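You operate a simulated robot arm through the tools that you are given. There is no shell and no other tool. Be economical: measure what you need, move in short steps, check, and stop when the job is done.

Carry out the task below with a simulated two-armed robot. There is one attempt and no reset: what you move stays moved.

TASK
Grease the bearing on the grease machine with 3 g, spin-test it and sort it.
Fine: one push, one test; SMOOTH on the display means the good tray, ROUGH the rework tray.
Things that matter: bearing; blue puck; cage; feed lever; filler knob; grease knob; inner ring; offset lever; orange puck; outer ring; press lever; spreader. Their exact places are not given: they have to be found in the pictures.

Only the result counts: the job must be done as asked and must still hold three seconds after the hand-in. Knocking over, shifting, dropping, spilling or breaking anything else fails it.

THE ROBOT
Two 7-joint arms with two-finger parallel grippers on one trunk, on a base that drives. Base frame: it is fixed to the floor where the robot stands at the start and does not move with it; the origin is under the middle of the robot, x ahead of it, y to its left, z up. Lengths are in mm, angles in degrees, forces in N, time in s.
The left shoulder is at the start at [50, 161, 1148], the right one opposite. With the tool pointing down near the work surface each hand reaches from about 240 to 680 mm from the robot's upright axis, wherever it stands, measured 20 degrees to its own side. Places, roughly: bearing [1750, 0, 1000]; feed lever [1300, -200, 1000]; filler knob [1500, -200, 900]; grease knob [800, -200, 1000]; inner ring [1500, -250, 1000]; offset lever [1300, 0, 900]; outer ring [1750, -250, 1000]; press lever [900, -200, 1000]; spreader [1500, 0, 1000]. Payload 3.43 kg a hand.
The tool frame of a hand sits at the grasp point between the pads (the TCP): z along the fingers, y along the line on which they close. The tips reach 30 mm beyond it. Largest opening 94 mm; finger width 28, thickness 10; the body of the gripper, 50 by 96 mm, starts 55 mm behind the TCP.
Orientation is told as [roll, pitch, yaw] about the base's x, y, z axes, in that order, counted from this pose: with the fingers straight down and closing along the base's y, the tool's x points along the base's -x, its y along +y and its z along -z.

THE INTERFACE
- The arms move only by the tool nudge_tool. It takes "left_targets", "right_targets" or both (then of equal length, played together; a hand with none holds still); each is a list of rows, each an object (a shift or turn left out is 0, a gripper value left out holds the last) with "dr": the turn, a rotation vector about the tool's x, y, z in degrees, a list of three; "offset": the shift along the tool's x, y, z in mm, a list of three; "hand": the gripper command, from -1 (fully open) to 1 (shut), values between in proportion. In form: [{"dr": [ax, ay, az], "offset": [tx, ty, tz], "hand": hand}, ...]. A call has 1 to 20 rows; each row shifts and turns the commanded pose from where the row before left it, along the tool's axes as they then stand. Rows are played at 5 a second. More than 50 mm and 8.6 degrees between two rows, or a gripper value outside its range, and nothing of the call is played. Where a pose cannot be reached the arm comes as near as it can. A force on the tool above 50 N (or 10 N above the force at the start of the call, whichever is more), or a blocked arm, ends the call early, and 0.2 s more pass. The fingers move at their own pace (about 45 mm/s each) and stop on an object; they squeeze with about 40 N. The grip force told is the motor's: it shows also when the fingers shut on nothing. Time passes only in rows, and 0.2 s behind the last, so rows that do not move let the fingers close. It gives the time, the measured TCP pose, the force on the tool (base axes), the opening and the grip force at its end, in the units of the frame above (readings bear some noise), with the torque about the TCP (base axes, N m) and any sound that the robot's microphone picked up.
- Cameras (640 x 400 px; columns grow to the right, rows downward): "scene" is now at [132.1, 1.5, 1317.2]; the picture's right is [0.02, -1.00, 0.00], its down [-0.12, -0.00, -0.99] and it looks along [0.99, 0.02, -0.12] (base axes); focal length 214 px, centre (320, 200). "left" rides on the left gripper at [76, -14, -103] in its tool frame; the picture's right is [0.18, 0.98, 0.00], its down [-0.75, 0.14, -0.64] and it looks along [-0.63, 0.12, 0.77] (tool axes); focal length 243 px, centre (320, 200). "right" rides on the right gripper at [76, 14, -103] in its tool frame; the picture's right is [-0.18, 0.98, 0.00], its down [-0.75, -0.14, -0.64] and it looks along [-0.63, -0.12, 0.77] (tool axes); focal length 243 px, centre (320, 200).
- grab_frame(camera): a new picture of that camera. The clock stands still meanwhile.
- slide_trunk(by): slides the trunk up (or, below 0, down) by that many mm; the arms and the scene camera ride with it, the base frame stays. It gives what a move gives, with no picture.
- roll_base(legs): drives the robot by 1 to 6 legs, each [ahead, left, turn to the left] in mm, mm and degrees, along the robot's own axes; the way and the turn of a leg run together, so that a leg with both is an arc; at most 1500 mm and 180 degrees a leg. The arms and the cameras ride along, it lands a little off, and it stops where it bumps. It gives what a move gives.
- aim_head(pan, tilt): turns the head with the scene camera to pan (to the left, within 80 degrees either way) and tilt (down, from -29 to 69), counted from straight ahead of the robot. It gives what a move gives.
- point_at(camera, pixels): for up to 12 pixels [column, row] of the newest picture of that camera ("zoom" is the newest enlarged one), the place [x, y, z] in the base frame of the surface seen there, good to about 2 mm. The clock stands still meanwhile.
- inspect(camera, box): a new picture of the part [left, top, right, bottom] of that camera's present view, enlarged. The clock stands still meanwhile.
- finish_job(): hands the job in; it is judged then, once.

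Work in short steps. Measure before you move; look again where a grasp or a placing could have gone wrong, and mend it. You have 80 turns and 70 pictures in all, those below and enlarged ones among them. Open the grippers and draw the arms clear of the work before you hand the job in, unless the task says otherwise; then end with one line.

The tools are called by a JSON object that holds its "name" and its "arguments". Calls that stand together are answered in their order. nudge_tool: Moves the arms, as the interface text tells. Its arguments: {"type":"object","properties":{"left_targets":{"type":"array"},"right_targets":{"type":"array"}},"required":[]} The other tools are called the same way: slide_trunk (by) slides the trunk up or down; roll_base (legs) drives the base; aim_head (pan, tilt) turns the head that bears the scene camera; grab_frame (camera) takes a picture; point_at (camera, pixels) gives the place of the surface under pixels of a picture; inspect (camera, box) takes an enlarged picture of a part of a camera's view; finish_job () hands the job in.

At the start:

```text
clock: 0.0
left_tool_pos: [335.7, 87.5, 1345.6]
left_tool_rot: [0.0, 0.0, 0.0]
left_force: [-0.3, 0.9, 0.4]
left_ft_torque: [-0.06, 0.03, 0.03]
left_opening: 93.9
left_gripper_force: 0.0
right_tool_pos: [360.7, -195.0, 1330.7]
right_tool_rot: [0.0, 0.0, 0.0]
right_force: [0.4, 0.4, 0.1]
right_ft_torque: [-0.03, 0.02, 0.01]
right_opening: 93.7
right_gripper_force: 0.0
trunk travel left (down, up): [-175.0, 92.0]
robot x, y, heading: [-0.4, -5.3, 0.0]
head pan, tilt: [1.1, 6.9]
```

scene: 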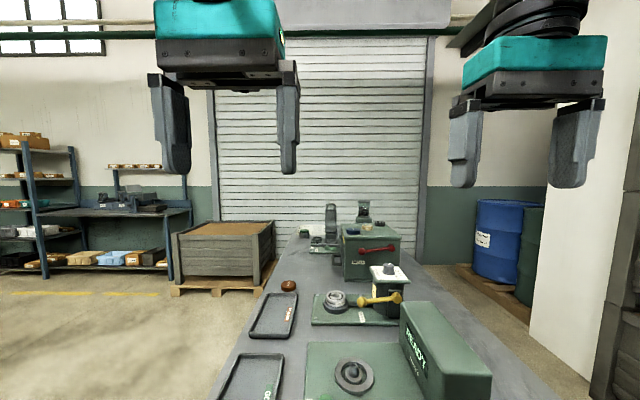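
right: 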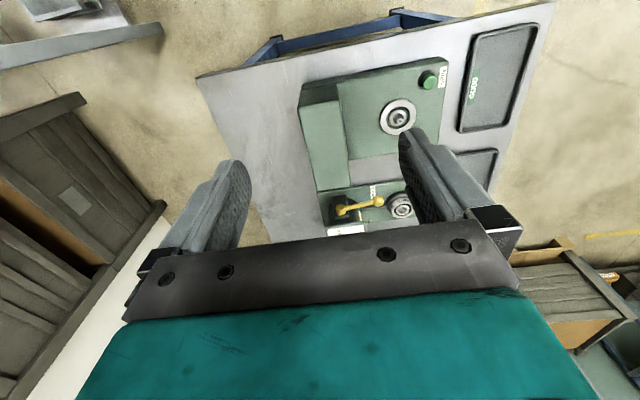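
left: 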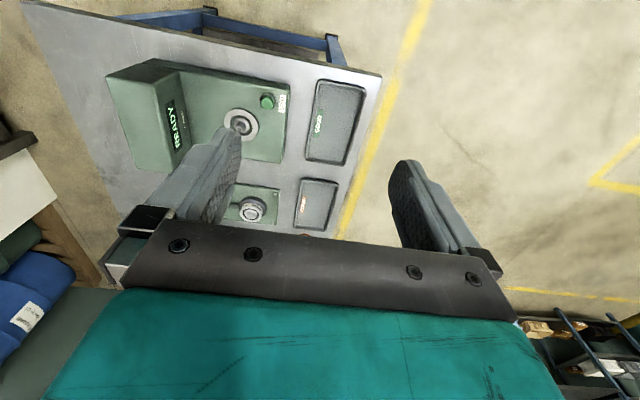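

The scene shows a long table with a spin tester (READY display) in front, a press with a yellow lever behind it, and other machines further on. I tilt the head down and enlarge the view.

{"name": "inspect", "arguments": {"camera": "scene", "box": [220, 190, 500, 365]}}

{"name": "inspect", "arguments": {"camera": "scene", "box": [280, 190, 440, 290]}}

```text
2.29 times, centred on (360, 278) of scene
```

zoom: 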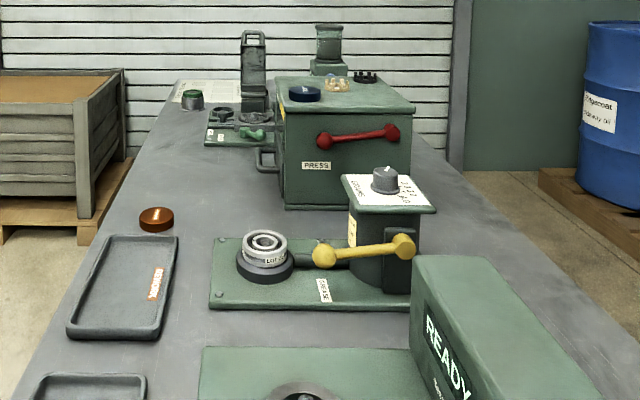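

```text
4.00 times, centred on (360, 240) of scene
```

zoom: 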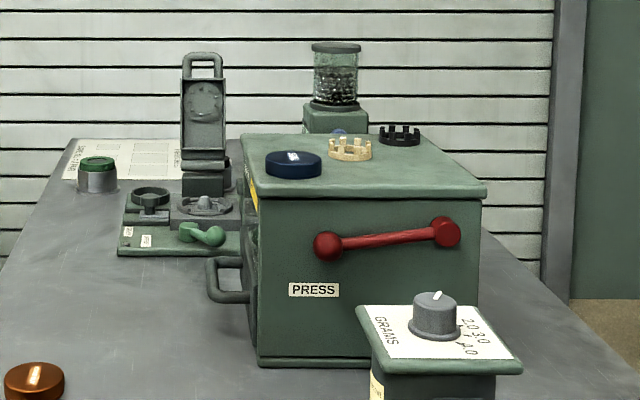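

The bearing already seems to sit on the grease machine (zoom 1, ~265,245), with the GRAMS knob on top. I tilt the head down and measure.

{"name": "aim_head", "arguments": {"pan": 0, "tilt": 40}}

{"name": "grab_frame", "arguments": {"camera": "scene"}}

{"name": "inspect", "arguments": {"camera": "scene", "box": [280, 90, 440, 190]}}

```text
clock: 1.0
left_tool_pos: [335.7, 87.5, 1345.4]
left_tool_rot: [0.0, 0.0, 0.1]
left_force: [-0.3, 0.0, -0.4]
left_ft_torque: [-0.01, -0.02, 0.01]
left_opening: 93.9
left_gripper_force: 0.0
right_tool_pos: [360.1, -195.7, 1331.7]
right_tool_rot: [0.0, 0.1, 0.0]
right_force: [0.8, 0.1, 0.5]
right_ft_torque: [-0.02, 0.03, 0.03]
right_opening: 94.1
right_gripper_force: 0.0
trunk travel left (down, up): [-175.0, 92.0]
robot x, y, heading: [-1.9, -0.3, 0.0]
head pan, tilt: [0.0, 40.0]
```

```text
64 pictures are left
```

scene: 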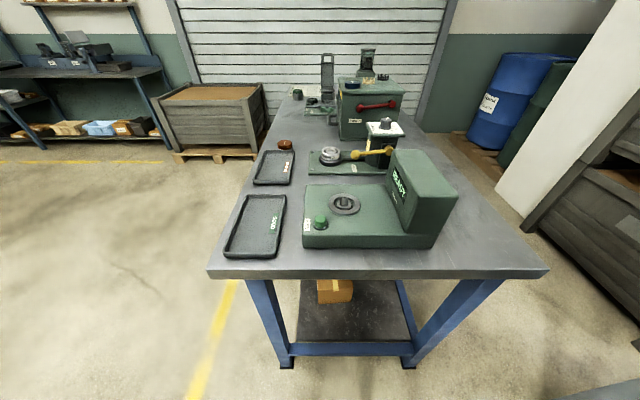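

```text
4.00 times, centred on (360, 140) of scene
```

zoom: 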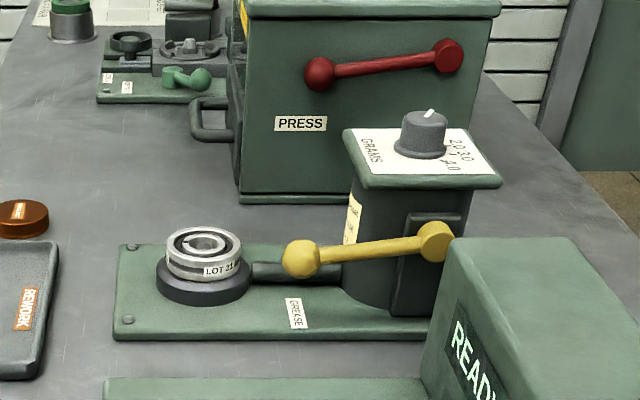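

I measure the key points in the scene picture: bearing, lever ball, knob, tester seat and button, trays.

{"name": "point_at", "arguments": {"camera": "zoom", "pixels": [[203, 243], [203, 292], [300, 258], [436, 240], [422, 118], [300, 318], [80, 200], [384, 172], [484, 182], [352, 210]]}}

{"name": "point_at", "arguments": {"camera": "scene", "pixels": [[343, 203], [320, 221], [257, 225], [275, 168], [210, 275], [545, 275], [420, 170], [400, 190], [330, 203], [304, 240], [434, 240], [285, 145]]}}

```text
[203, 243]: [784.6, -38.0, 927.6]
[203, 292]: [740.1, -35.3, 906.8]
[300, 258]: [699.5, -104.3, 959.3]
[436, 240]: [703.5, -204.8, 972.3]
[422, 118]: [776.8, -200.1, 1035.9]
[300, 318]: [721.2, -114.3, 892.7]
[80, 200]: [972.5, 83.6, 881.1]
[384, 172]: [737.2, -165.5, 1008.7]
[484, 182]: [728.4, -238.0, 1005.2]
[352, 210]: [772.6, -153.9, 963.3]
```

```text
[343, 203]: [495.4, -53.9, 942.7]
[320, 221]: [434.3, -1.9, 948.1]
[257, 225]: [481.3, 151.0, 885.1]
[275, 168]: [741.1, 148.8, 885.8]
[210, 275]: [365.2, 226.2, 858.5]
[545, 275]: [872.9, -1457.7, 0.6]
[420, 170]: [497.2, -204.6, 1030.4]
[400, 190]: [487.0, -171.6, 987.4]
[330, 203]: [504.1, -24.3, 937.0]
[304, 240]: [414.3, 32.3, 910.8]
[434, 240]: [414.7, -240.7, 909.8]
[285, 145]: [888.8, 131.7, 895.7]
```

Table top is at z≈880, front edge at x≈365. I look down to see how much room there is between the base and the table.

{"name": "aim_head", "arguments": {"pan": 0, "tilt": 69}}

{"name": "grab_frame", "arguments": {"camera": "scene"}}

```text
clock: 1.9
left_tool_pos: [335.0, 87.7, 1346.1]
left_tool_rot: [0.0, 0.0, 0.0]
left_force: [0.4, -0.1, -0.3]
left_ft_torque: [-0.01, 0.0, 0.0]
left_opening: 94.1
left_gripper_force: 0.0
right_tool_pos: [360.3, -196.0, 1331.5]
right_tool_rot: [0.1, 0.0, -0.1]
right_force: [0.0, -0.2, -0.1]
right_ft_torque: [-0.04, -0.01, -0.03]
right_opening: 93.9
right_gripper_force: 0.0
trunk travel left (down, up): [-175.0, 92.0]
robot x, y, heading: [-0.4, -4.0, -0.2]
head pan, tilt: [0.0, 68.8]
```

```text
62 pictures are left
```

scene: 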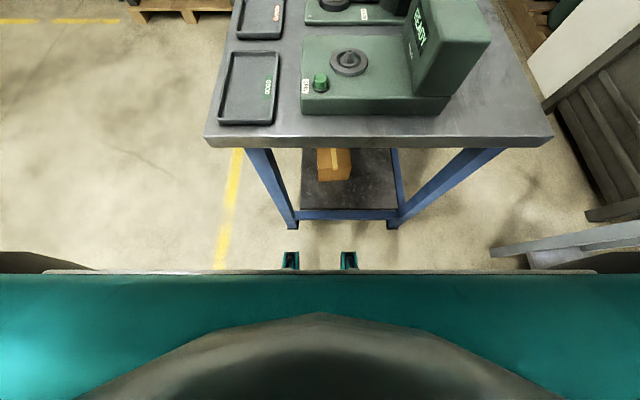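

I measure the base feet (292,258), table edge, and the things at the lower right.

{"name": "point_at", "arguments": {"camera": "scene", "pixels": [[292, 253], [349, 253], [320, 285], [320, 142], [293, 225], [392, 225], [552, 140], [208, 140], [320, 213], [500, 250], [545, 100], [330, 160]]}}

```text
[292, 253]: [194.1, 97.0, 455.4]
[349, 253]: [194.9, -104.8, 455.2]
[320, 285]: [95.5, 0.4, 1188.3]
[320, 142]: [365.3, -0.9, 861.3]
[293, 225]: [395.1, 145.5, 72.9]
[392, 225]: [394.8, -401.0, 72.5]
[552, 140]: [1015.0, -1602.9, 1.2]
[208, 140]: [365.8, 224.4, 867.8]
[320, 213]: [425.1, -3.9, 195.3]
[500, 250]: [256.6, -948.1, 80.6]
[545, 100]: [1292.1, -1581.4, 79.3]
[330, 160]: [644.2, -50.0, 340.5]
```

Base front is at about x≤225 and the table legs at x≈395, so I can go roughly 125 mm ahead safely. I do so, and look again.

{"name": "roll_base", "arguments": {"legs": [[125, 0, 0]]}}

{"name": "aim_head", "arguments": {"pan": -5, "tilt": 42}}

{"name": "grab_frame", "arguments": {"camera": "scene"}}

{"name": "inspect", "arguments": {"camera": "scene", "box": [260, 75, 420, 175]}}

```text
clock: 3.3
left_tool_pos: [437.3, 88.4, 1346.6]
left_tool_rot: [-0.1, 0.0, 0.3]
left_force: [0.1, -0.2, 0.6]
left_ft_torque: [0.01, 0.03, 0.02]
left_opening: 94.0
left_gripper_force: 0.2
right_tool_pos: [463.6, -194.6, 1331.9]
right_tool_rot: [-0.1, 0.0, 0.3]
right_force: [0.6, 0.2, -0.4]
right_ft_torque: [0.04, 0.05, 0.0]
right_opening: 93.7
right_gripper_force: 0.0
trunk travel left (down, up): [-175.0, 92.0]
robot x, y, heading: [103.1, 0.2, 0.5]
head pan, tilt: [0.0, 68.8]
stopped in leg 1: the robot was blocked; the commanded pose is now the measured one
```

```text
clock: 4.2
left_tool_pos: [436.9, 88.2, 1346.5]
left_tool_rot: [-0.2, -0.1, 0.3]
left_force: [-0.4, 0.1, 0.6]
left_ft_torque: [-0.01, -0.02, 0.06]
left_opening: 94.0
left_gripper_force: 0.0
right_tool_pos: [462.8, -194.1, 1331.7]
right_tool_rot: [-0.1, 0.0, 0.3]
right_force: [0.7, 0.6, 0.0]
right_ft_torque: [-0.01, 0.02, 0.02]
right_opening: 94.0
right_gripper_force: 0.0
trunk travel left (down, up): [-175.0, 92.0]
robot x, y, heading: [100.6, -1.1, 0.4]
head pan, tilt: [-5.0, 42.0]
```

```text
61 pictures are left
```

scene: 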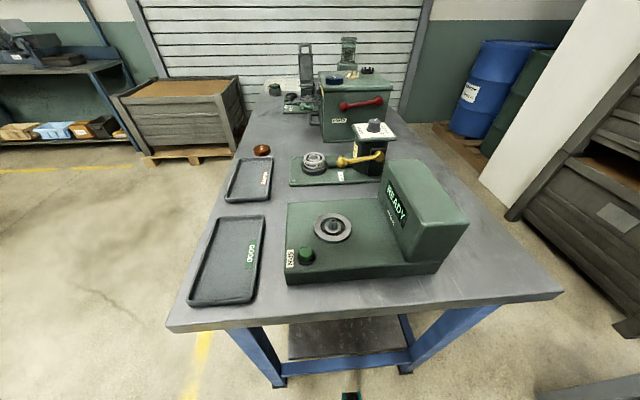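

```text
4.00 times, centred on (340, 125) of scene
```

zoom: 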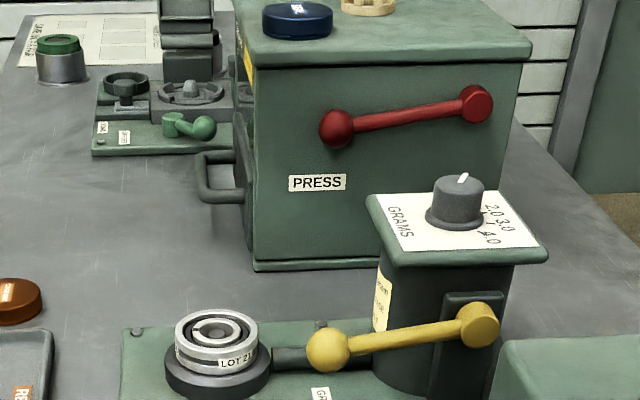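

The base was stopped at x≈103. I check that the table did not shift by remeasuring known points.

{"name": "point_at", "arguments": {"camera": "scene", "pixels": [[333, 222], [306, 253], [228, 260], [250, 178], [167, 326], [425, 185], [288, 283], [436, 273], [262, 150]]}}

{"name": "point_at", "arguments": {"camera": "zoom", "pixels": [[460, 185], [367, 200], [545, 258], [390, 255], [216, 325], [180, 375], [325, 350], [480, 325], [463, 178], [260, 365]]}}

```text
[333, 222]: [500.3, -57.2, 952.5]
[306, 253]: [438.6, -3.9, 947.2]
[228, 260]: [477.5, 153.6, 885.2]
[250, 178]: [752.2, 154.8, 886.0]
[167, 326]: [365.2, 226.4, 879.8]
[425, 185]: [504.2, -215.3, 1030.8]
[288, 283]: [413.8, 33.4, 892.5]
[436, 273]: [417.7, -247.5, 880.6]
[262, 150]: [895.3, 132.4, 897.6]
```

```text
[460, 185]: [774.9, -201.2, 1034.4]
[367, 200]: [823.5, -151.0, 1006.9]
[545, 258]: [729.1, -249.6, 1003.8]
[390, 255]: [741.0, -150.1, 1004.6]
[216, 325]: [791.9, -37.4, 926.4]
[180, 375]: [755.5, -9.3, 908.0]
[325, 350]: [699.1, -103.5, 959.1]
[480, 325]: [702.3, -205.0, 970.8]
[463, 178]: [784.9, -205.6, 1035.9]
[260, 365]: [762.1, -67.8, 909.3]
```

The table stayed put. The knob is centred at about (776,-200) with its top at z≈1035. I bring the right hand above it to look from its camera.

{"name": "nudge_tool", "arguments": {"right_targets": [{"offset": [-45, -1, 20]}, {"offset": [-45, -1, 20]}, {"offset": [-45, -1, 20]}, {"offset": [-45, -1, 20]}, {"offset": [-45, -1, 20]}, {"offset": [-45, -1, 20]}, {"offset": [-40, 0, 20]}, {}]}}

{"name": "grab_frame", "arguments": {"camera": "right"}}

```text
clock: 6.0
left_tool_pos: [436.9, 88.2, 1347.0]
left_tool_rot: [-0.1, -0.1, 0.3]
left_force: [-0.6, -0.8, 0.7]
left_ft_torque: [0.0, -0.01, 0.01]
left_opening: 93.9
left_gripper_force: 0.2
right_tool_pos: [699.1, -197.3, 1202.6]
right_tool_rot: [-0.1, 0.0, 0.2]
right_force: [-0.3, 0.5, 0.1]
right_ft_torque: [-0.01, -0.02, -0.02]
right_opening: 93.7
right_gripper_force: 0.0
right hand out of reach, approached as far as the arm can: row 5, 6, 7
trunk travel left (down, up): [-175.0, 92.0]
robot x, y, heading: [103.3, -1.7, 0.2]
head pan, tilt: [-5.0, 42.0]
```

```text
59 pictures are left
```

right: 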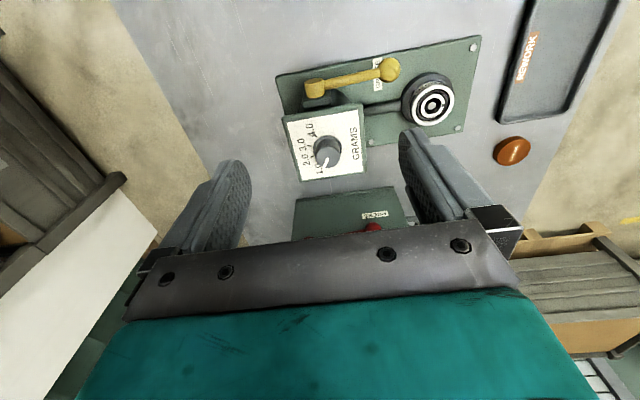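

The arm ran out of reach at this height; lower down it should reach further. I take an enlarged look at the dial and measure, before lowering.

{"name": "inspect", "arguments": {"camera": "right", "box": [270, 100, 390, 190]}}

{"name": "nudge_tool", "arguments": {"right_targets": [{"offset": [0, 0, 30]}, {"offset": [0, 0, 30]}, {"offset": [0, 0, 30]}, {}]}}

```text
4.44 times, centred on (330, 145) of right
```

zoom: 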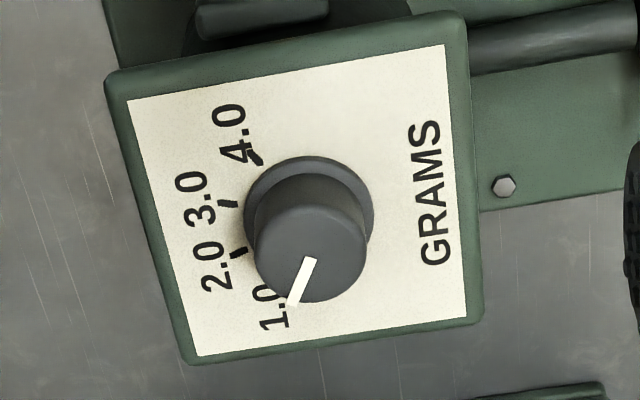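

```text
clock: 7.0
left_tool_pos: [438.3, 87.7, 1345.9]
left_tool_rot: [-0.1, -0.1, 0.3]
left_force: [0.4, 0.1, 0.0]
left_ft_torque: [0.01, 0.01, 0.01]
left_opening: 94.2
left_gripper_force: 0.0
right_tool_pos: [697.8, -198.4, 1112.8]
right_tool_rot: [-0.1, -0.1, 0.2]
right_force: [-0.6, -0.2, 0.5]
right_ft_torque: [-0.01, -0.05, 0.0]
right_opening: 94.2
right_gripper_force: 0.0
trunk travel left (down, up): [-175.0, 92.0]
robot x, y, heading: [102.9, -1.2, 0.3]
head pan, tilt: [-5.0, 42.0]
```

The pointer stands near 1.0; marks 2.0, 3.0, 4.0 run clockwise in this view. I measure dial geometry in the enlarged picture.

{"name": "point_at", "arguments": {"camera": "zoom", "pixels": [[238, 253], [228, 204], [255, 157], [293, 300], [312, 262], [312, 175], [250, 215], [370, 205], [305, 280], [130, 102], [443, 47], [465, 318]]}}

{"name": "inspect", "arguments": {"camera": "right", "box": [250, 80, 410, 200]}}

```text
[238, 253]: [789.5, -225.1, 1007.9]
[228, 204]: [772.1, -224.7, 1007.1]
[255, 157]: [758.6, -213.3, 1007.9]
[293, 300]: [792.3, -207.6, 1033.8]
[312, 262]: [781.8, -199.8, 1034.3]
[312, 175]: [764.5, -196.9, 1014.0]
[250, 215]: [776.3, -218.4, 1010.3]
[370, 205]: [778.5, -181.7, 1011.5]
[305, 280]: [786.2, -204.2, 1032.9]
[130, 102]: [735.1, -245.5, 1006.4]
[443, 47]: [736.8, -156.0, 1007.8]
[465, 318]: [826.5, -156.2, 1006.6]
```

```text
3.33 times, centred on (330, 140) of right
```

zoom: 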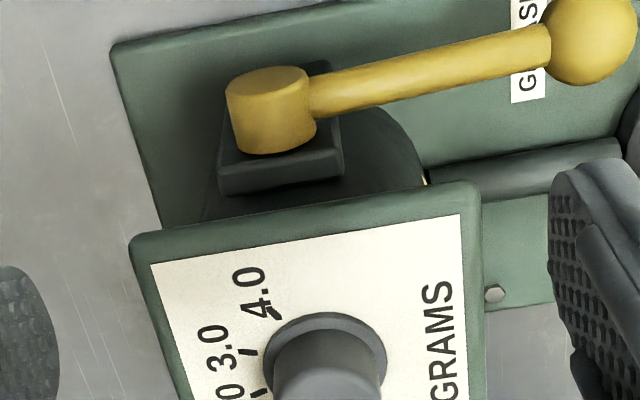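

Dial centre is about (781,-200); marks are 40° apart, so 1.0→3.0 is about 80° clockwise from above. To gain reach I raise the trunk, then try to reach over the knob.

{"name": "slide_trunk", "arguments": {"by": 90}}

{"name": "nudge_tool", "arguments": {"right_targets": [{"offset": [-15, 0, 40]}, {"offset": [-20, 0, 40]}, {"offset": [-20, 0, 40]}, {"offset": [-28, -1, 0]}, {}]}}

```text
clock: 8.3
left_tool_pos: [437.8, 88.0, 1436.0]
left_tool_rot: [-0.1, 0.0, 0.3]
left_force: [-1.1, -0.4, 0.2]
left_ft_torque: [0.02, 0.0, -0.01]
left_opening: 94.1
left_gripper_force: 0.1
right_tool_pos: [698.8, -199.3, 1202.5]
right_tool_rot: [0.0, 0.1, 0.3]
right_force: [-0.4, 0.2, -0.2]
right_ft_torque: [-0.04, -0.01, 0.03]
right_opening: 93.9
right_gripper_force: 0.1
trunk travel left (down, up): [-265.0, 2.0]
robot x, y, heading: [103.4, 2.6, 0.2]
head pan, tilt: [-5.0, 42.0]
```

```text
clock: 9.5
left_tool_pos: [437.5, 88.0, 1435.5]
left_tool_rot: [0.0, -0.1, 0.3]
left_force: [0.1, -0.6, 0.0]
left_ft_torque: [-0.04, 0.03, -0.02]
left_opening: 94.1
left_gripper_force: 0.1
right_tool_pos: [750.7, -204.9, 1093.4]
right_tool_rot: [0.0, 0.0, 0.2]
right_force: [-0.3, -0.3, 0.5]
right_ft_torque: [0.01, -0.02, -0.02]
right_opening: 94.1
right_gripper_force: 0.1
right hand out of reach, approached as far as the arm can: row 3, 4
trunk travel left (down, up): [-265.0, 2.0]
robot x, y, heading: [102.1, -0.9, 0.6]
head pan, tilt: [-5.0, 42.0]
```

Reach ends at x≈751 with the tool vertical; I tilt the fingers 12° outward, which gives the missing reach, then move above the knob and pre-turn by −22°.

{"name": "nudge_tool", "arguments": {"right_targets": [{"dr": [0, -6, 0]}, {"dr": [0, -6, 0]}, {"offset": [-11, 2.5, 10]}, {"offset": [-11.3, 2.5, 10]}, {"dr": [0, 0, -7.3]}, {"dr": [0, 0, -7.3]}, {"dr": [0, 0, -7.4]}, {}]}}

{"name": "grab_frame", "arguments": {"camera": "right"}}

```text
clock: 11.3
left_tool_pos: [438.6, 88.0, 1436.6]
left_tool_rot: [-0.1, -0.1, 0.4]
left_force: [-0.3, -0.3, 0.0]
left_ft_torque: [0.01, -0.01, -0.02]
left_opening: 93.9
left_gripper_force: 0.0
right_tool_pos: [776.1, -200.6, 1076.9]
right_tool_rot: [-2.3, -11.8, 11.6]
right_force: [0.1, 0.0, -0.2]
right_ft_torque: [0.02, -0.01, 0.01]
right_opening: 93.9
right_gripper_force: 0.1
right hand out of reach, approached as far as the arm can: row 6, 7
trunk travel left (down, up): [-265.0, 2.0]
robot x, y, heading: [104.9, 0.8, 0.4]
head pan, tilt: [-5.0, 42.0]
```

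```text
56 pictures are left
```

right: 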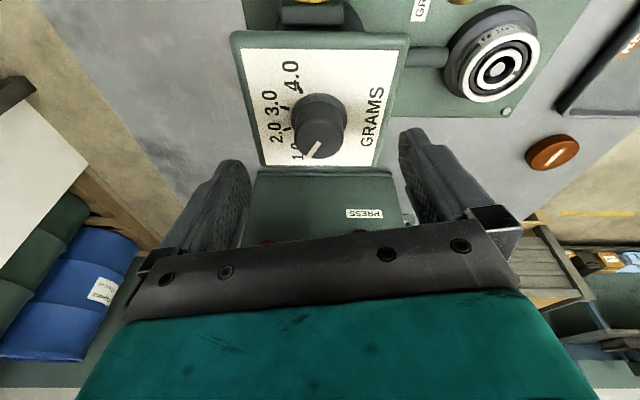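

Wrist turning is limited in that direction (yaw 11.6), which is enough as start. I lower over the knob to TCP z≈1043.5 with fingers open.

{"name": "nudge_tool", "arguments": {"right_targets": [{"offset": [2.9, 0.6, 11]}, {"offset": [2.9, 0.6, 11]}, {"offset": [0, 0, 11]}, {}]}}

{"name": "grab_frame", "arguments": {"camera": "right"}}

```text
clock: 12.3
left_tool_pos: [437.2, 87.5, 1437.1]
left_tool_rot: [0.0, -0.2, 0.3]
left_force: [0.2, 1.4, 0.2]
left_ft_torque: [0.01, 0.03, -0.02]
left_opening: 94.3
left_gripper_force: 0.1
right_tool_pos: [776.1, -200.1, 1043.5]
right_tool_rot: [-2.4, -11.9, 11.5]
right_force: [0.1, -0.5, -0.2]
right_ft_torque: [-0.05, -0.01, 0.01]
right_opening: 94.1
right_gripper_force: 0.1
trunk travel left (down, up): [-265.0, 2.0]
robot x, y, heading: [101.3, -4.4, 0.2]
head pan, tilt: [-5.0, 42.0]
```

```text
55 pictures are left
```

right: 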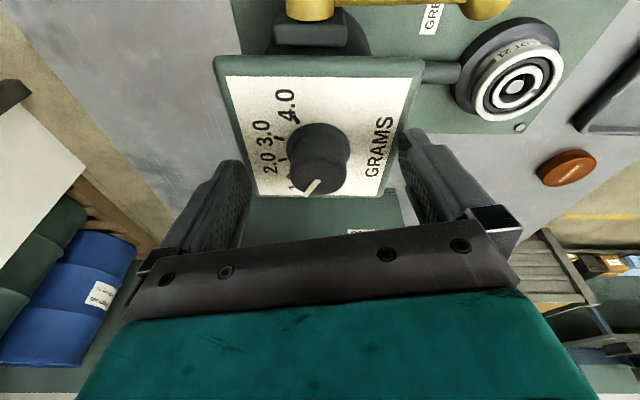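

The knob (320,165) lies between the fingertips. I close the gripper on it.

{"name": "nudge_tool", "arguments": {"right_targets": [{"hand": 1}, {}, {}, {}, {}, {}]}}

{"name": "grab_frame", "arguments": {"camera": "right"}}

```text
clock: 13.7
left_tool_pos: [436.2, 87.2, 1437.3]
left_tool_rot: [-0.1, -0.1, 0.3]
left_force: [0.0, -0.9, 0.0]
left_ft_torque: [0.02, 0.0, 0.02]
left_opening: 93.8
left_gripper_force: 0.1
right_tool_pos: [776.6, -201.1, 1044.7]
right_tool_rot: [-2.2, -12.0, 11.3]
right_force: [-0.4, -3.0, 8.3]
right_ft_torque: [1.43, 0.72, 0.0]
right_opening: 34.8
right_gripper_force: 44.9
trunk travel left (down, up): [-265.0, 2.0]
robot x, y, heading: [104.3, -3.0, 0.0]
head pan, tilt: [-5.0, 42.0]
```

```text
54 pictures are left
```

right: 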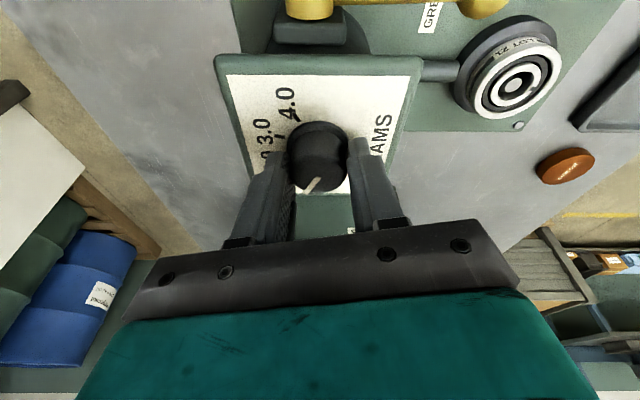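

Gripped (34.8 mm). I turn clockwise 40° about the tool axis and check.

{"name": "nudge_tool", "arguments": {"right_targets": [{"dr": [0, 0, 8]}, {"dr": [0, 0, 8]}, {"dr": [0, 0, 8]}, {"dr": [0, 0, 8]}, {"dr": [0, 0, 8]}, {}]}}

{"name": "inspect", "arguments": {"camera": "right", "box": [200, 40, 440, 220]}}

```text
clock: 15.1
left_tool_pos: [434.8, 87.8, 1436.6]
left_tool_rot: [0.0, -0.2, 0.3]
left_force: [0.4, 0.4, 0.7]
left_ft_torque: [0.0, -0.03, -0.01]
left_opening: 93.8
left_gripper_force: 0.1
right_tool_pos: [775.5, -202.8, 1046.3]
right_tool_rot: [6.0, -10.7, -29.6]
right_force: [-0.4, -7.4, 19.0]
right_ft_torque: [-1.52, 0.28, -0.04]
right_opening: 34.0
right_gripper_force: 45.3
trunk travel left (down, up): [-265.0, 2.0]
robot x, y, heading: [103.0, 3.2, 0.3]
head pan, tilt: [-5.0, 42.0]
```

```text
2.22 times, centred on (320, 130) of right
```

zoom: 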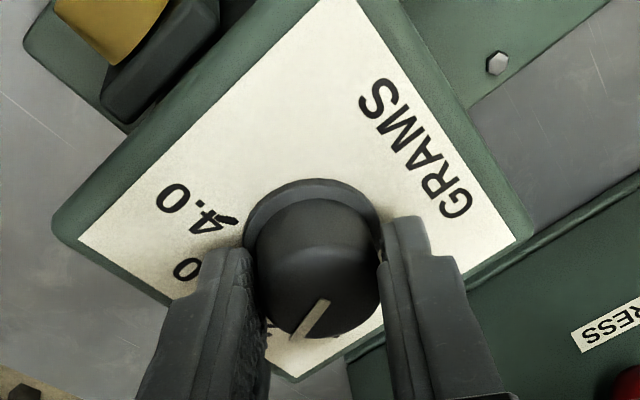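

The knob turns with the fingers. I turn a further 32°, then open and read the pointer.

{"name": "nudge_tool", "arguments": {"right_targets": [{"dr": [0, 0, 8]}, {"dr": [0, 0, 8]}, {"dr": [0, 0, 8]}, {"dr": [0, 0, 8]}, {}]}}

{"name": "nudge_tool", "arguments": {"right_targets": [{"hand": 0.1}, {}, {}]}}

{"name": "inspect", "arguments": {"camera": "right", "box": [200, 40, 440, 220]}}

```text
clock: 16.3
left_tool_pos: [435.3, 87.4, 1437.4]
left_tool_rot: [0.0, -0.2, 0.3]
left_force: [-0.5, -0.2, 1.2]
left_ft_torque: [0.0, 0.02, -0.01]
left_opening: 94.1
left_gripper_force: 0.0
right_tool_pos: [774.8, -201.5, 1045.7]
right_tool_rot: [10.8, -5.9, -61.5]
right_force: [-3.8, -8.0, 20.8]
right_ft_torque: [-1.47, 0.53, -0.05]
right_opening: 35.6
right_gripper_force: 44.9
trunk travel left (down, up): [-265.0, 2.0]
robot x, y, heading: [104.4, -1.6, 0.2]
head pan, tilt: [-5.0, 42.0]
```

```text
clock: 17.1
left_tool_pos: [434.7, 88.3, 1436.9]
left_tool_rot: [-0.1, -0.2, 0.2]
left_force: [-0.2, 0.2, -1.0]
left_ft_torque: [-0.02, 0.01, -0.01]
left_opening: 94.0
left_gripper_force: 0.1
right_tool_pos: [776.7, -199.3, 1047.1]
right_tool_rot: [10.9, -5.9, -61.4]
right_force: [2.7, -2.4, 20.5]
right_ft_torque: [-0.1, 0.3, -0.03]
right_opening: 39.7
right_gripper_force: 0.1
trunk travel left (down, up): [-265.0, 2.0]
robot x, y, heading: [105.1, 1.1, 0.4]
head pan, tilt: [-5.0, 42.0]
```

```text
2.22 times, centred on (320, 130) of right
```

zoom: 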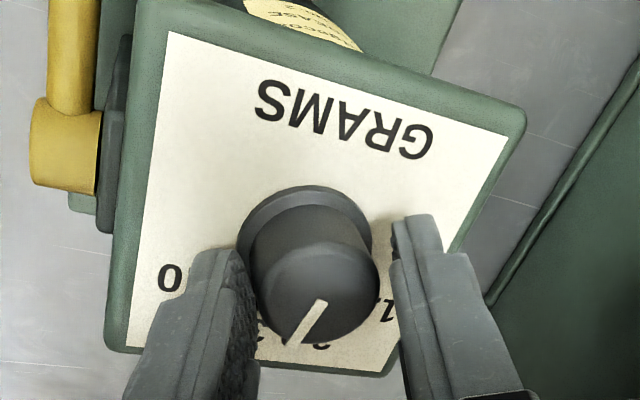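

The pointer is near 3.0 but hidden by the fingers, and the 20 N suggests a tip touches the flange; also there is a yellow note on the housing to read. I back off along the tool axis.

{"name": "nudge_tool", "arguments": {"right_targets": [{"offset": [0, 0, -5], "hand": -1}, {"offset": [0, 0, -15]}, {"offset": [0, 0, -30]}, {}]}}

{"name": "inspect", "arguments": {"camera": "right", "box": [200, 40, 440, 220]}}

{"name": "inspect", "arguments": {"camera": "scene", "box": [320, 110, 400, 190]}}

```text
clock: 18.1
left_tool_pos: [438.0, 88.2, 1436.0]
left_tool_rot: [-0.1, -0.1, 0.3]
left_force: [0.0, 0.0, -0.2]
left_ft_torque: [-0.01, -0.03, -0.02]
left_opening: 94.1
left_gripper_force: 0.0
right_tool_pos: [765.9, -200.6, 1093.1]
right_tool_rot: [10.5, -5.8, -61.3]
right_force: [0.4, 0.1, 0.9]
right_ft_torque: [0.02, 0.06, -0.01]
right_opening: 93.9
right_gripper_force: 0.1
trunk travel left (down, up): [-265.0, 2.0]
robot x, y, heading: [101.8, 0.9, 0.2]
head pan, tilt: [-5.0, 42.0]
```

```text
2.22 times, centred on (320, 130) of right
```

zoom: 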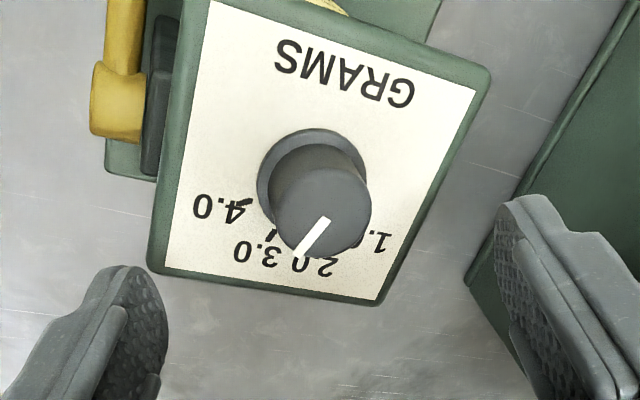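

```text
5.00 times, centred on (360, 150) of scene
```

zoom: 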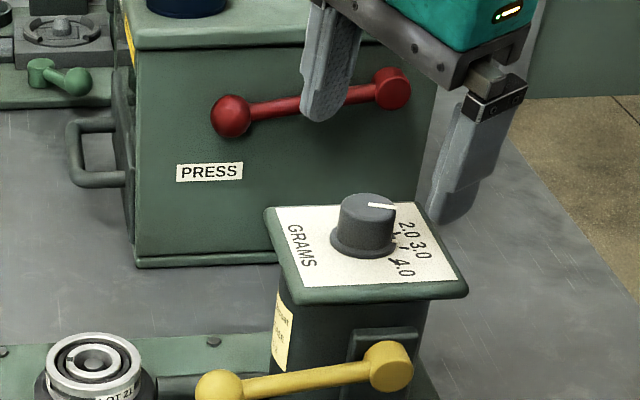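

I measure the pointer ends in the enlarged scene picture (370,205)–(394,207).

{"name": "point_at", "arguments": {"camera": "zoom", "pixels": [[370, 205], [382, 205.5], [393, 206], [342, 210], [367, 195], [394, 213], [368, 222]]}}

{"name": "inspect", "arguments": {"camera": "right", "box": [260, 70, 380, 160]}}

{"name": "point_at", "arguments": {"camera": "zoom", "pixels": [[334, 255], [308, 294], [321, 275]]}}

```text
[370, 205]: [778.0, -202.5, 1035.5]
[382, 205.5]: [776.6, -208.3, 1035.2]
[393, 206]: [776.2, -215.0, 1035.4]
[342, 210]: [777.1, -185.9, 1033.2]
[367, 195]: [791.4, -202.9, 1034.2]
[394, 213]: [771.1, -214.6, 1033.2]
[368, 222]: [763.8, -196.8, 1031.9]
```

```text
4.44 times, centred on (320, 115) of right
```

zoom: 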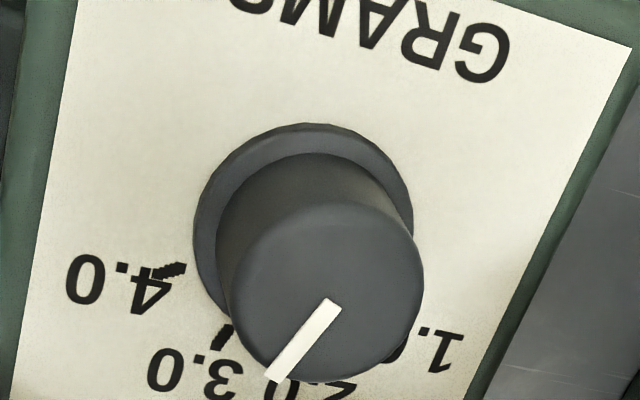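

```text
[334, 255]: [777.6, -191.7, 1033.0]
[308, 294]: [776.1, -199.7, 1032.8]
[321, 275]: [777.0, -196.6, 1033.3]
```

I remeasure with correct pixels: pointer (334,303)–(270,377), the 3.0 mark (224,337), 4.0 mark (172,270), and the flange outline.

{"name": "point_at", "arguments": {"camera": "zoom", "pixels": [[332, 304], [302, 340], [273, 374], [223, 338], [180, 268], [318, 128], [200, 225], [408, 215], [220, 290], [30, 397], [630, 55], [84, 5]]}}

```text
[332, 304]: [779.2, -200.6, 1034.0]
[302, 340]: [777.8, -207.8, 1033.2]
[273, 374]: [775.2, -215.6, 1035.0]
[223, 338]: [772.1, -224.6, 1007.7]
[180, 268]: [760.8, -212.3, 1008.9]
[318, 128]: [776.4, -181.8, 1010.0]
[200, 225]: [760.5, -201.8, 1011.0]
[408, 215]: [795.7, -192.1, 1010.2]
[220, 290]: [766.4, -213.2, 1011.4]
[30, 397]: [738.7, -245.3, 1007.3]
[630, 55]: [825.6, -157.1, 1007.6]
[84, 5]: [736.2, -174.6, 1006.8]
```

Fitted knob centre (779,-200): the pointer is at ≈102° and the 3.0 mark at ≈106°. I regrip slightly higher and turn 4.5° more, then release.

{"name": "nudge_tool", "arguments": {"right_targets": [{"offset": [0, 0, 23]}, {"offset": [0, 0, 23]}, {"hand": 1}, {}, {}, {}, {}, {}, {"dr": [0, 0, 4.5]}, {}, {}]}}

{"name": "nudge_tool", "arguments": {"right_targets": [{"hand": -0.3}, {}, {}, {"offset": [0, 0, -15]}, {"offset": [0, 0, -31], "hand": -1}, {}]}}

{"name": "inspect", "arguments": {"camera": "right", "box": [260, 70, 380, 160]}}

```text
clock: 20.5
left_tool_pos: [435.4, 87.9, 1435.9]
left_tool_rot: [0.0, -0.1, 0.2]
left_force: [-0.1, -0.6, -0.7]
left_ft_torque: [0.0, 0.03, 0.02]
left_opening: 94.1
left_gripper_force: 0.0
right_tool_pos: [774.5, -200.3, 1046.4]
right_tool_rot: [10.8, -4.9, -65.7]
right_force: [-11.8, -0.9, -6.7]
right_ft_torque: [-1.41, 0.5, -0.01]
right_opening: 35.6
right_gripper_force: 45.6
trunk travel left (down, up): [-265.0, 2.0]
robot x, y, heading: [102.8, -0.6, 0.2]
head pan, tilt: [-5.0, 42.0]
```

```text
clock: 21.9
left_tool_pos: [438.3, 89.0, 1437.3]
left_tool_rot: [0.0, 0.1, 0.3]
left_force: [0.8, 0.6, 0.0]
left_ft_torque: [0.0, 0.01, 0.03]
left_opening: 93.8
left_gripper_force: 0.1
right_tool_pos: [767.0, -200.0, 1092.8]
right_tool_rot: [10.9, -4.9, -65.8]
right_force: [0.6, -0.7, -0.7]
right_ft_torque: [0.0, 0.01, 0.02]
right_opening: 93.9
right_gripper_force: 0.2
trunk travel left (down, up): [-265.0, 2.0]
robot x, y, heading: [102.8, -1.4, 0.4]
head pan, tilt: [-5.0, 42.0]
```

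```text
4.44 times, centred on (320, 115) of right
```

zoom: 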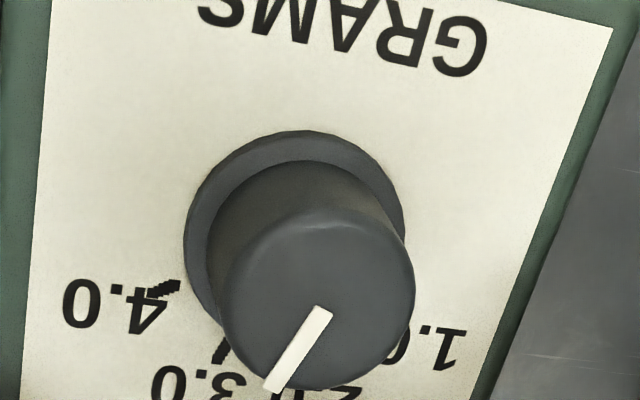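

I measure pointer and mark again, and also view the dial from the scene camera.

{"name": "point_at", "arguments": {"camera": "zoom", "pixels": [[326, 309], [298, 348], [271, 388], [221, 352], [175, 287], [310, 220], [405, 305], [230, 330]]}}

{"name": "inspect", "arguments": {"camera": "scene", "box": [345, 132, 395, 168]}}

```text
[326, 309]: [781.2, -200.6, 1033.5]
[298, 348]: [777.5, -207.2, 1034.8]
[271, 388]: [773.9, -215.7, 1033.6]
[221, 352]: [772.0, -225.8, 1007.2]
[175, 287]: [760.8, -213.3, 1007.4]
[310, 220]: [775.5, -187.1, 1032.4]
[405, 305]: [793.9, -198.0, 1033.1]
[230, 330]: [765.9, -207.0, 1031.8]
```

```text
11.11 times, centred on (370, 150) of scene
```

zoom: 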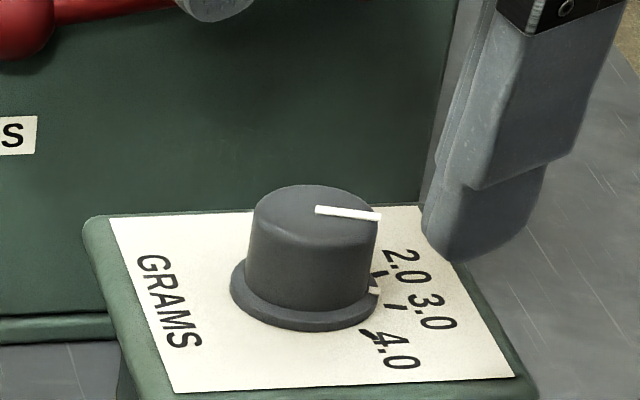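

The pointer reads ≈107°, about the 3.0 mark, but there is a light mark at the flange (373,290). I enlarge more to be sure.

{"name": "inspect", "arguments": {"camera": "scene", "box": [366, 146, 386, 160]}}

{"name": "point_at", "arguments": {"camera": "zoom", "pixels": [[220, 190], [300, 290], [180, 110], [380, 290], [250, 160]]}}

```text
16.00 times, centred on (376, 153) of scene
```

zoom: 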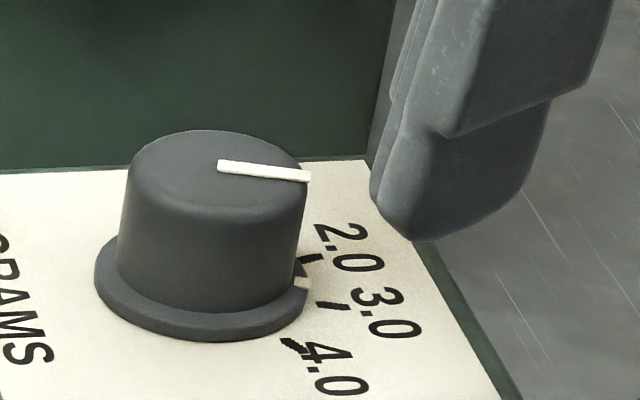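

```text
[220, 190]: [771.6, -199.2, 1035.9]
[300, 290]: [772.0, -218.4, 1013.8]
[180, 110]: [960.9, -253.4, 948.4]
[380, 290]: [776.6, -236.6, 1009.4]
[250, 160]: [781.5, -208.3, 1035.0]
```

I measure the flange mark (303,283), the ticks and the pointer ends in this sharp picture.

{"name": "point_at", "arguments": {"camera": "zoom", "pixels": [[303, 283], [309, 284], [325, 305], [348, 308], [306, 260], [322, 256], [285, 341], [222, 166], [308, 177], [96, 278], [190, 340], [302, 305]]}}

```text
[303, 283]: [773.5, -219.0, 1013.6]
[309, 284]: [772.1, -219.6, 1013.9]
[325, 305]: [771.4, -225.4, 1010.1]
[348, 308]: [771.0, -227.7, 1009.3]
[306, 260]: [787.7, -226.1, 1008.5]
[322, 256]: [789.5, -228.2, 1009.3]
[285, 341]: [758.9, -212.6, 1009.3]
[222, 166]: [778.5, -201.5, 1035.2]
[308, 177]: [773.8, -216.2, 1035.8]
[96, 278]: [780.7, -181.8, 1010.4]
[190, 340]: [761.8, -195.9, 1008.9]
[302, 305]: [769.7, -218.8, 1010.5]
```

The flange mark and the 3.0 tick coincide at ≈107°: the dose is set to 3.0. Next I straighten the right hand and move it back over the lever ball, fingers shut.

{"name": "nudge_tool", "arguments": {"right_targets": [{"offset": [0, 0, -20], "hand": 1}, {"dr": [0, 0, -8.2]}, {"dr": [0, 0, -8.2]}, {"dr": [0, 0, -8.2]}, {"dr": [0, 0, -8.2]}, {"dr": [0, 0, -8.2]}, {"dr": [0, 0, -8.2]}, {"dr": [0, 0, -8.2]}, {"dr": [0, 0, -8.2]}, {"dr": [0, 6, 0]}, {"dr": [0, 6, 0]}, {"offset": [40, 30, 0]}, {"offset": [35, 30, 0]}, {"offset": [0, 30, 30]}, {}]}}

{"name": "grab_frame", "arguments": {"camera": "right"}}

```text
clock: 25.1
left_tool_pos: [436.8, 87.6, 1436.9]
left_tool_rot: [-0.1, -0.1, 0.3]
left_force: [0.1, 0.0, -0.1]
left_ft_torque: [0.02, 0.01, -0.02]
left_opening: 94.1
left_gripper_force: 0.1
right_tool_pos: [686.0, -115.0, 1081.0]
right_tool_rot: [0.0, -3.1, 0.3]
right_force: [0.1, -0.1, -0.2]
right_ft_torque: [-0.01, -0.02, -0.02]
right_opening: 0.1
right_gripper_force: 33.2
right hand out of reach, approached as far as the arm can: row 11
trunk travel left (down, up): [-265.0, 2.0]
robot x, y, heading: [104.8, 1.5, 0.2]
head pan, tilt: [-5.0, 42.0]
```

```text
45 pictures are left
```

right: 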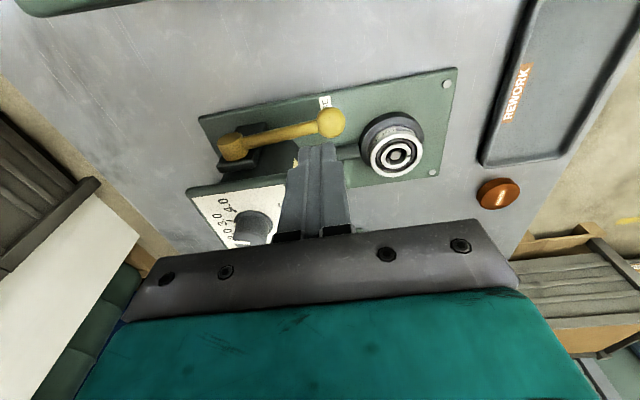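

The ball is at (333,123) in the right picture. I enlarge and measure ball, lever pivot and bearing.

{"name": "inspect", "arguments": {"camera": "right", "box": [210, 80, 450, 210]}}

{"name": "point_at", "arguments": {"camera": "right", "pixels": [[332, 122], [322, 122], [344, 122], [332, 110], [234, 146], [285, 133], [300, 130], [397, 155], [373, 150], [422, 155], [397, 135], [375, 120]]}}

```text
2.67 times, centred on (330, 145) of right
```

zoom: 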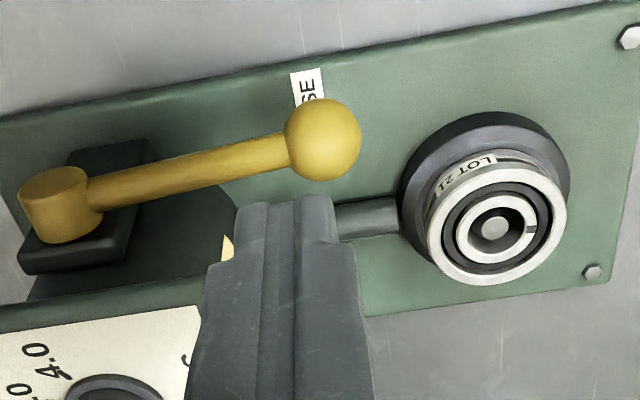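

```text
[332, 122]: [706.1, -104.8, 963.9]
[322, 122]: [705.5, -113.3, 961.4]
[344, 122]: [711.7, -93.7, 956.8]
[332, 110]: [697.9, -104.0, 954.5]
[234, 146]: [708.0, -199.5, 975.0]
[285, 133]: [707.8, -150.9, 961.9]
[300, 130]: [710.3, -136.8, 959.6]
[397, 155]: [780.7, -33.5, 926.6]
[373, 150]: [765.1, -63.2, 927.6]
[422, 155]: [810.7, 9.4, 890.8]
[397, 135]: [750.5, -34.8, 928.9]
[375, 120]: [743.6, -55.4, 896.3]
```

The lever pivots at (703,-205) about x, so the push is downward on the ball (centre ≈(708,-104,952)). I line up above it first.

{"name": "nudge_tool", "arguments": {"right_targets": [{"dr": [0, 3.1, 0]}, {"offset": [-11, 5.5, 25]}, {"offset": [-10, 5.5, 25]}, {"offset": [0, 0, 20]}, {}]}}

{"name": "grab_frame", "arguments": {"camera": "scene"}}

{"name": "inspect", "arguments": {"camera": "scene", "box": [270, 100, 430, 220]}}

```text
clock: 26.3
left_tool_pos: [437.3, 88.0, 1436.6]
left_tool_rot: [-0.1, -0.2, 0.3]
left_force: [0.9, -0.2, -0.7]
left_ft_torque: [-0.04, 0.0, 0.01]
left_opening: 94.0
left_gripper_force: 0.1
right_tool_pos: [706.2, -101.7, 1008.8]
right_tool_rot: [0.1, 0.1, 0.3]
right_force: [-0.1, 1.4, -0.1]
right_ft_torque: [0.01, -0.03, 0.03]
right_opening: 0.0
right_gripper_force: 33.1
trunk travel left (down, up): [-265.0, 2.0]
robot x, y, heading: [99.2, -1.7, 0.3]
head pan, tilt: [-5.0, 42.0]
```

```text
43 pictures are left
```

scene: 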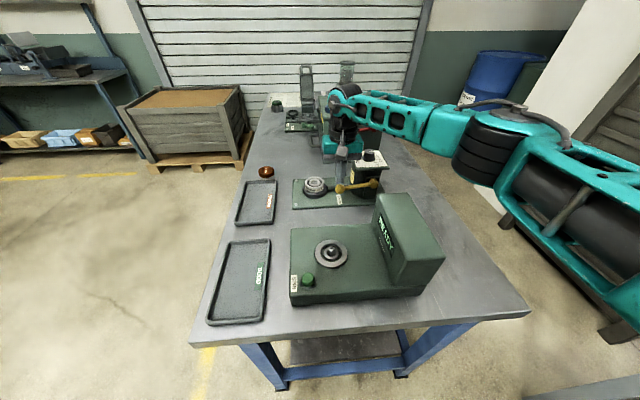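

```text
3.33 times, centred on (350, 160) of scene
```

zoom: 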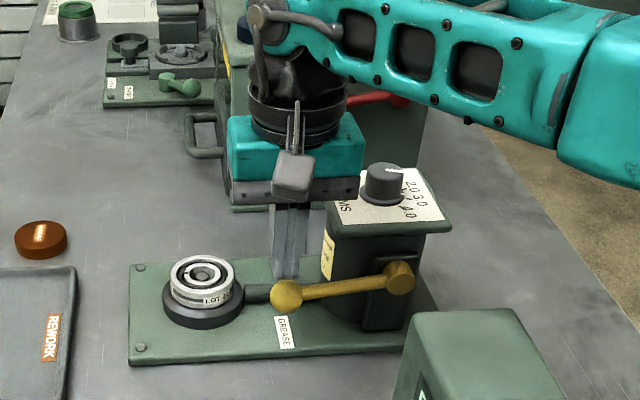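

The fingertips are just above the ball. I push straight down in 8 mm steps, watching the force.

{"name": "nudge_tool", "arguments": {"right_targets": [{"offset": [0, 0, 8]}, {"offset": [0, 0, 8]}, {"offset": [0, 0, 8]}, {"offset": [0, 0, 8]}, {"offset": [0, 0, 8]}]}}

```text
clock: 27.5
left_tool_pos: [437.7, 88.2, 1436.5]
left_tool_rot: [0.0, -0.1, 0.3]
left_force: [-0.2, 0.0, 0.1]
left_ft_torque: [0.0, -0.02, 0.01]
left_opening: 93.9
left_gripper_force: 0.1
right_tool_pos: [705.4, -102.8, 970.1]
right_tool_rot: [0.0, 0.1, 0.3]
right_force: [0.7, -2.1, 2.6]
right_ft_torque: [-0.09, -0.04, -0.01]
right_opening: 0.0
right_gripper_force: 33.5
trunk travel left (down, up): [-265.0, 2.0]
robot x, y, heading: [102.4, 0.3, 0.1]
head pan, tilt: [-5.0, 42.0]
```

The lever yields (2.6 N, tip at z≈940). I keep pushing the same stroke.

{"name": "nudge_tool", "arguments": {"right_targets": [{"offset": [0, 0, 6]}, {"offset": [0, 0, 6]}, {"offset": [0, 0, 6]}, {}]}}

{"name": "inspect", "arguments": {"camera": "scene", "box": [270, 100, 430, 220]}}

```text
clock: 28.5
left_tool_pos: [436.2, 87.8, 1436.9]
left_tool_rot: [-0.2, -0.2, 0.4]
left_force: [0.0, -0.3, -0.4]
left_ft_torque: [0.04, -0.01, 0.03]
left_opening: 93.9
left_gripper_force: 0.1
right_tool_pos: [704.6, -101.9, 953.0]
right_tool_rot: [0.0, -0.1, 0.3]
right_force: [1.5, 1.5, 8.7]
right_ft_torque: [-0.21, -0.1, 0.05]
right_opening: 0.0
right_gripper_force: 33.1
trunk travel left (down, up): [-265.0, 2.0]
robot x, y, heading: [98.2, -0.8, -0.2]
head pan, tilt: [-5.0, 42.0]
```

```text
3.33 times, centred on (350, 160) of scene
```

zoom: 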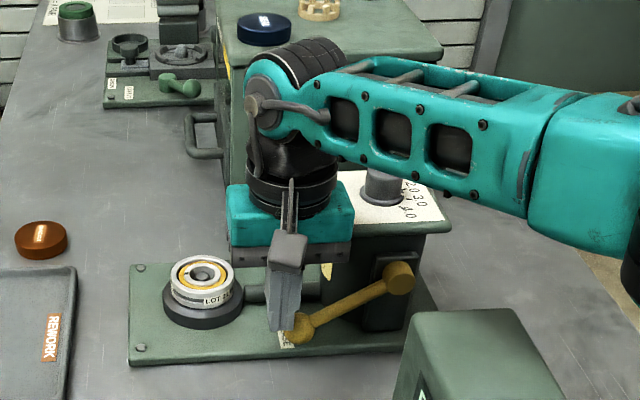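

Grease (yellow ring) has appeared in the bearing. To be sure of a full stroke I push on a few mm to the stop.

{"name": "nudge_tool", "arguments": {"right_targets": [{"offset": [0, 0, 3]}, {"offset": [0, 0, 3]}, {}]}}

{"name": "inspect", "arguments": {"camera": "scene", "box": [300, 160, 400, 220]}}

```text
clock: 29.3
left_tool_pos: [433.6, 89.7, 1438.3]
left_tool_rot: [-0.2, -0.2, 0.4]
left_force: [0.1, 0.1, 0.0]
left_ft_torque: [-0.01, 0.01, 0.03]
left_opening: 93.9
left_gripper_force: 0.0
right_tool_pos: [706.8, -102.3, 951.7]
right_tool_rot: [0.0, -0.7, 0.3]
right_force: [4.2, 0.7, 35.2]
right_ft_torque: [-1.39, -0.55, 0.18]
right_opening: 0.0
right_gripper_force: 33.1
trunk travel left (down, up): [-265.0, 2.0]
robot x, y, heading: [101.2, -4.1, 0.4]
head pan, tilt: [-5.0, 42.0]
```

```text
6.40 times, centred on (350, 190) of scene
```

zoom: 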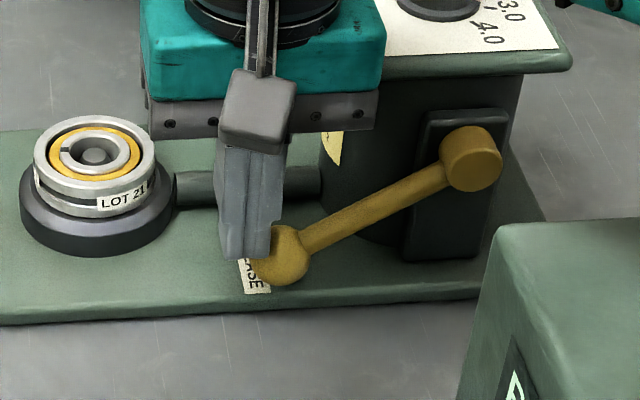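

The stop is reached (35 N). I lift off the lever and look at the bearing from above.

{"name": "nudge_tool", "arguments": {"right_targets": [{"offset": [0, 0, -30]}, {"offset": [0, 0, -40]}, {"offset": [0, 0, -40]}, {"offset": [0, 35, 0], "hand": -1}, {"offset": [0, 30, 0]}, {}, {}]}}

{"name": "grab_frame", "arguments": {"camera": "right"}}

{"name": "inspect", "arguments": {"camera": "scene", "box": [280, 120, 400, 220]}}

```text
clock: 30.9
left_tool_pos: [437.3, 88.4, 1436.6]
left_tool_rot: [-0.1, -0.1, 0.3]
left_force: [0.1, -0.2, -0.2]
left_ft_torque: [0.01, -0.02, -0.01]
left_opening: 94.2
left_gripper_force: 0.0
right_tool_pos: [703.0, -37.2, 1054.8]
right_tool_rot: [0.0, 0.1, 0.4]
right_force: [-1.3, 0.1, -0.1]
right_ft_torque: [0.01, -0.03, -0.03]
right_opening: 86.3
right_gripper_force: 0.1
trunk travel left (down, up): [-265.0, 2.0]
robot x, y, heading: [103.0, -0.7, 0.6]
head pan, tilt: [-5.0, 42.0]
```

```text
39 pictures are left
```

right: 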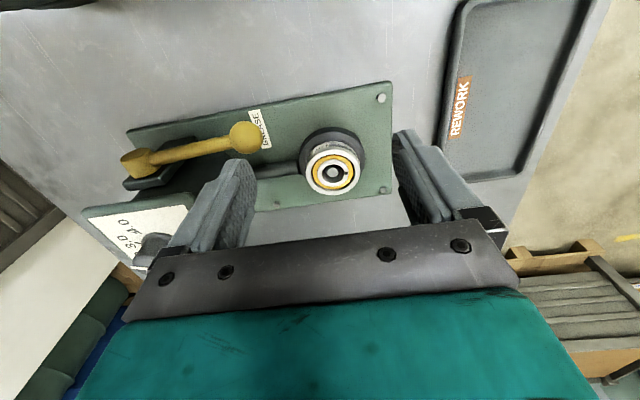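

```text
4.00 times, centred on (340, 170) of scene
```

zoom: 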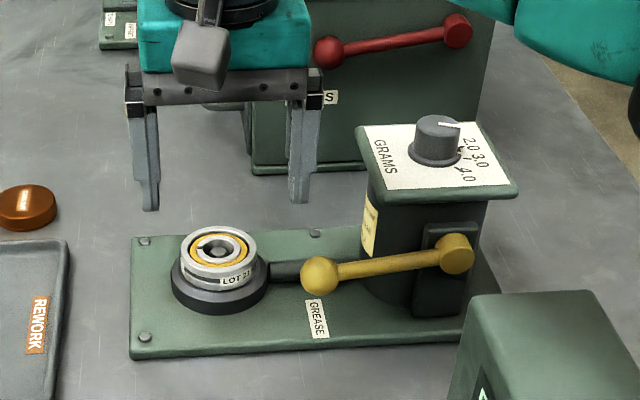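

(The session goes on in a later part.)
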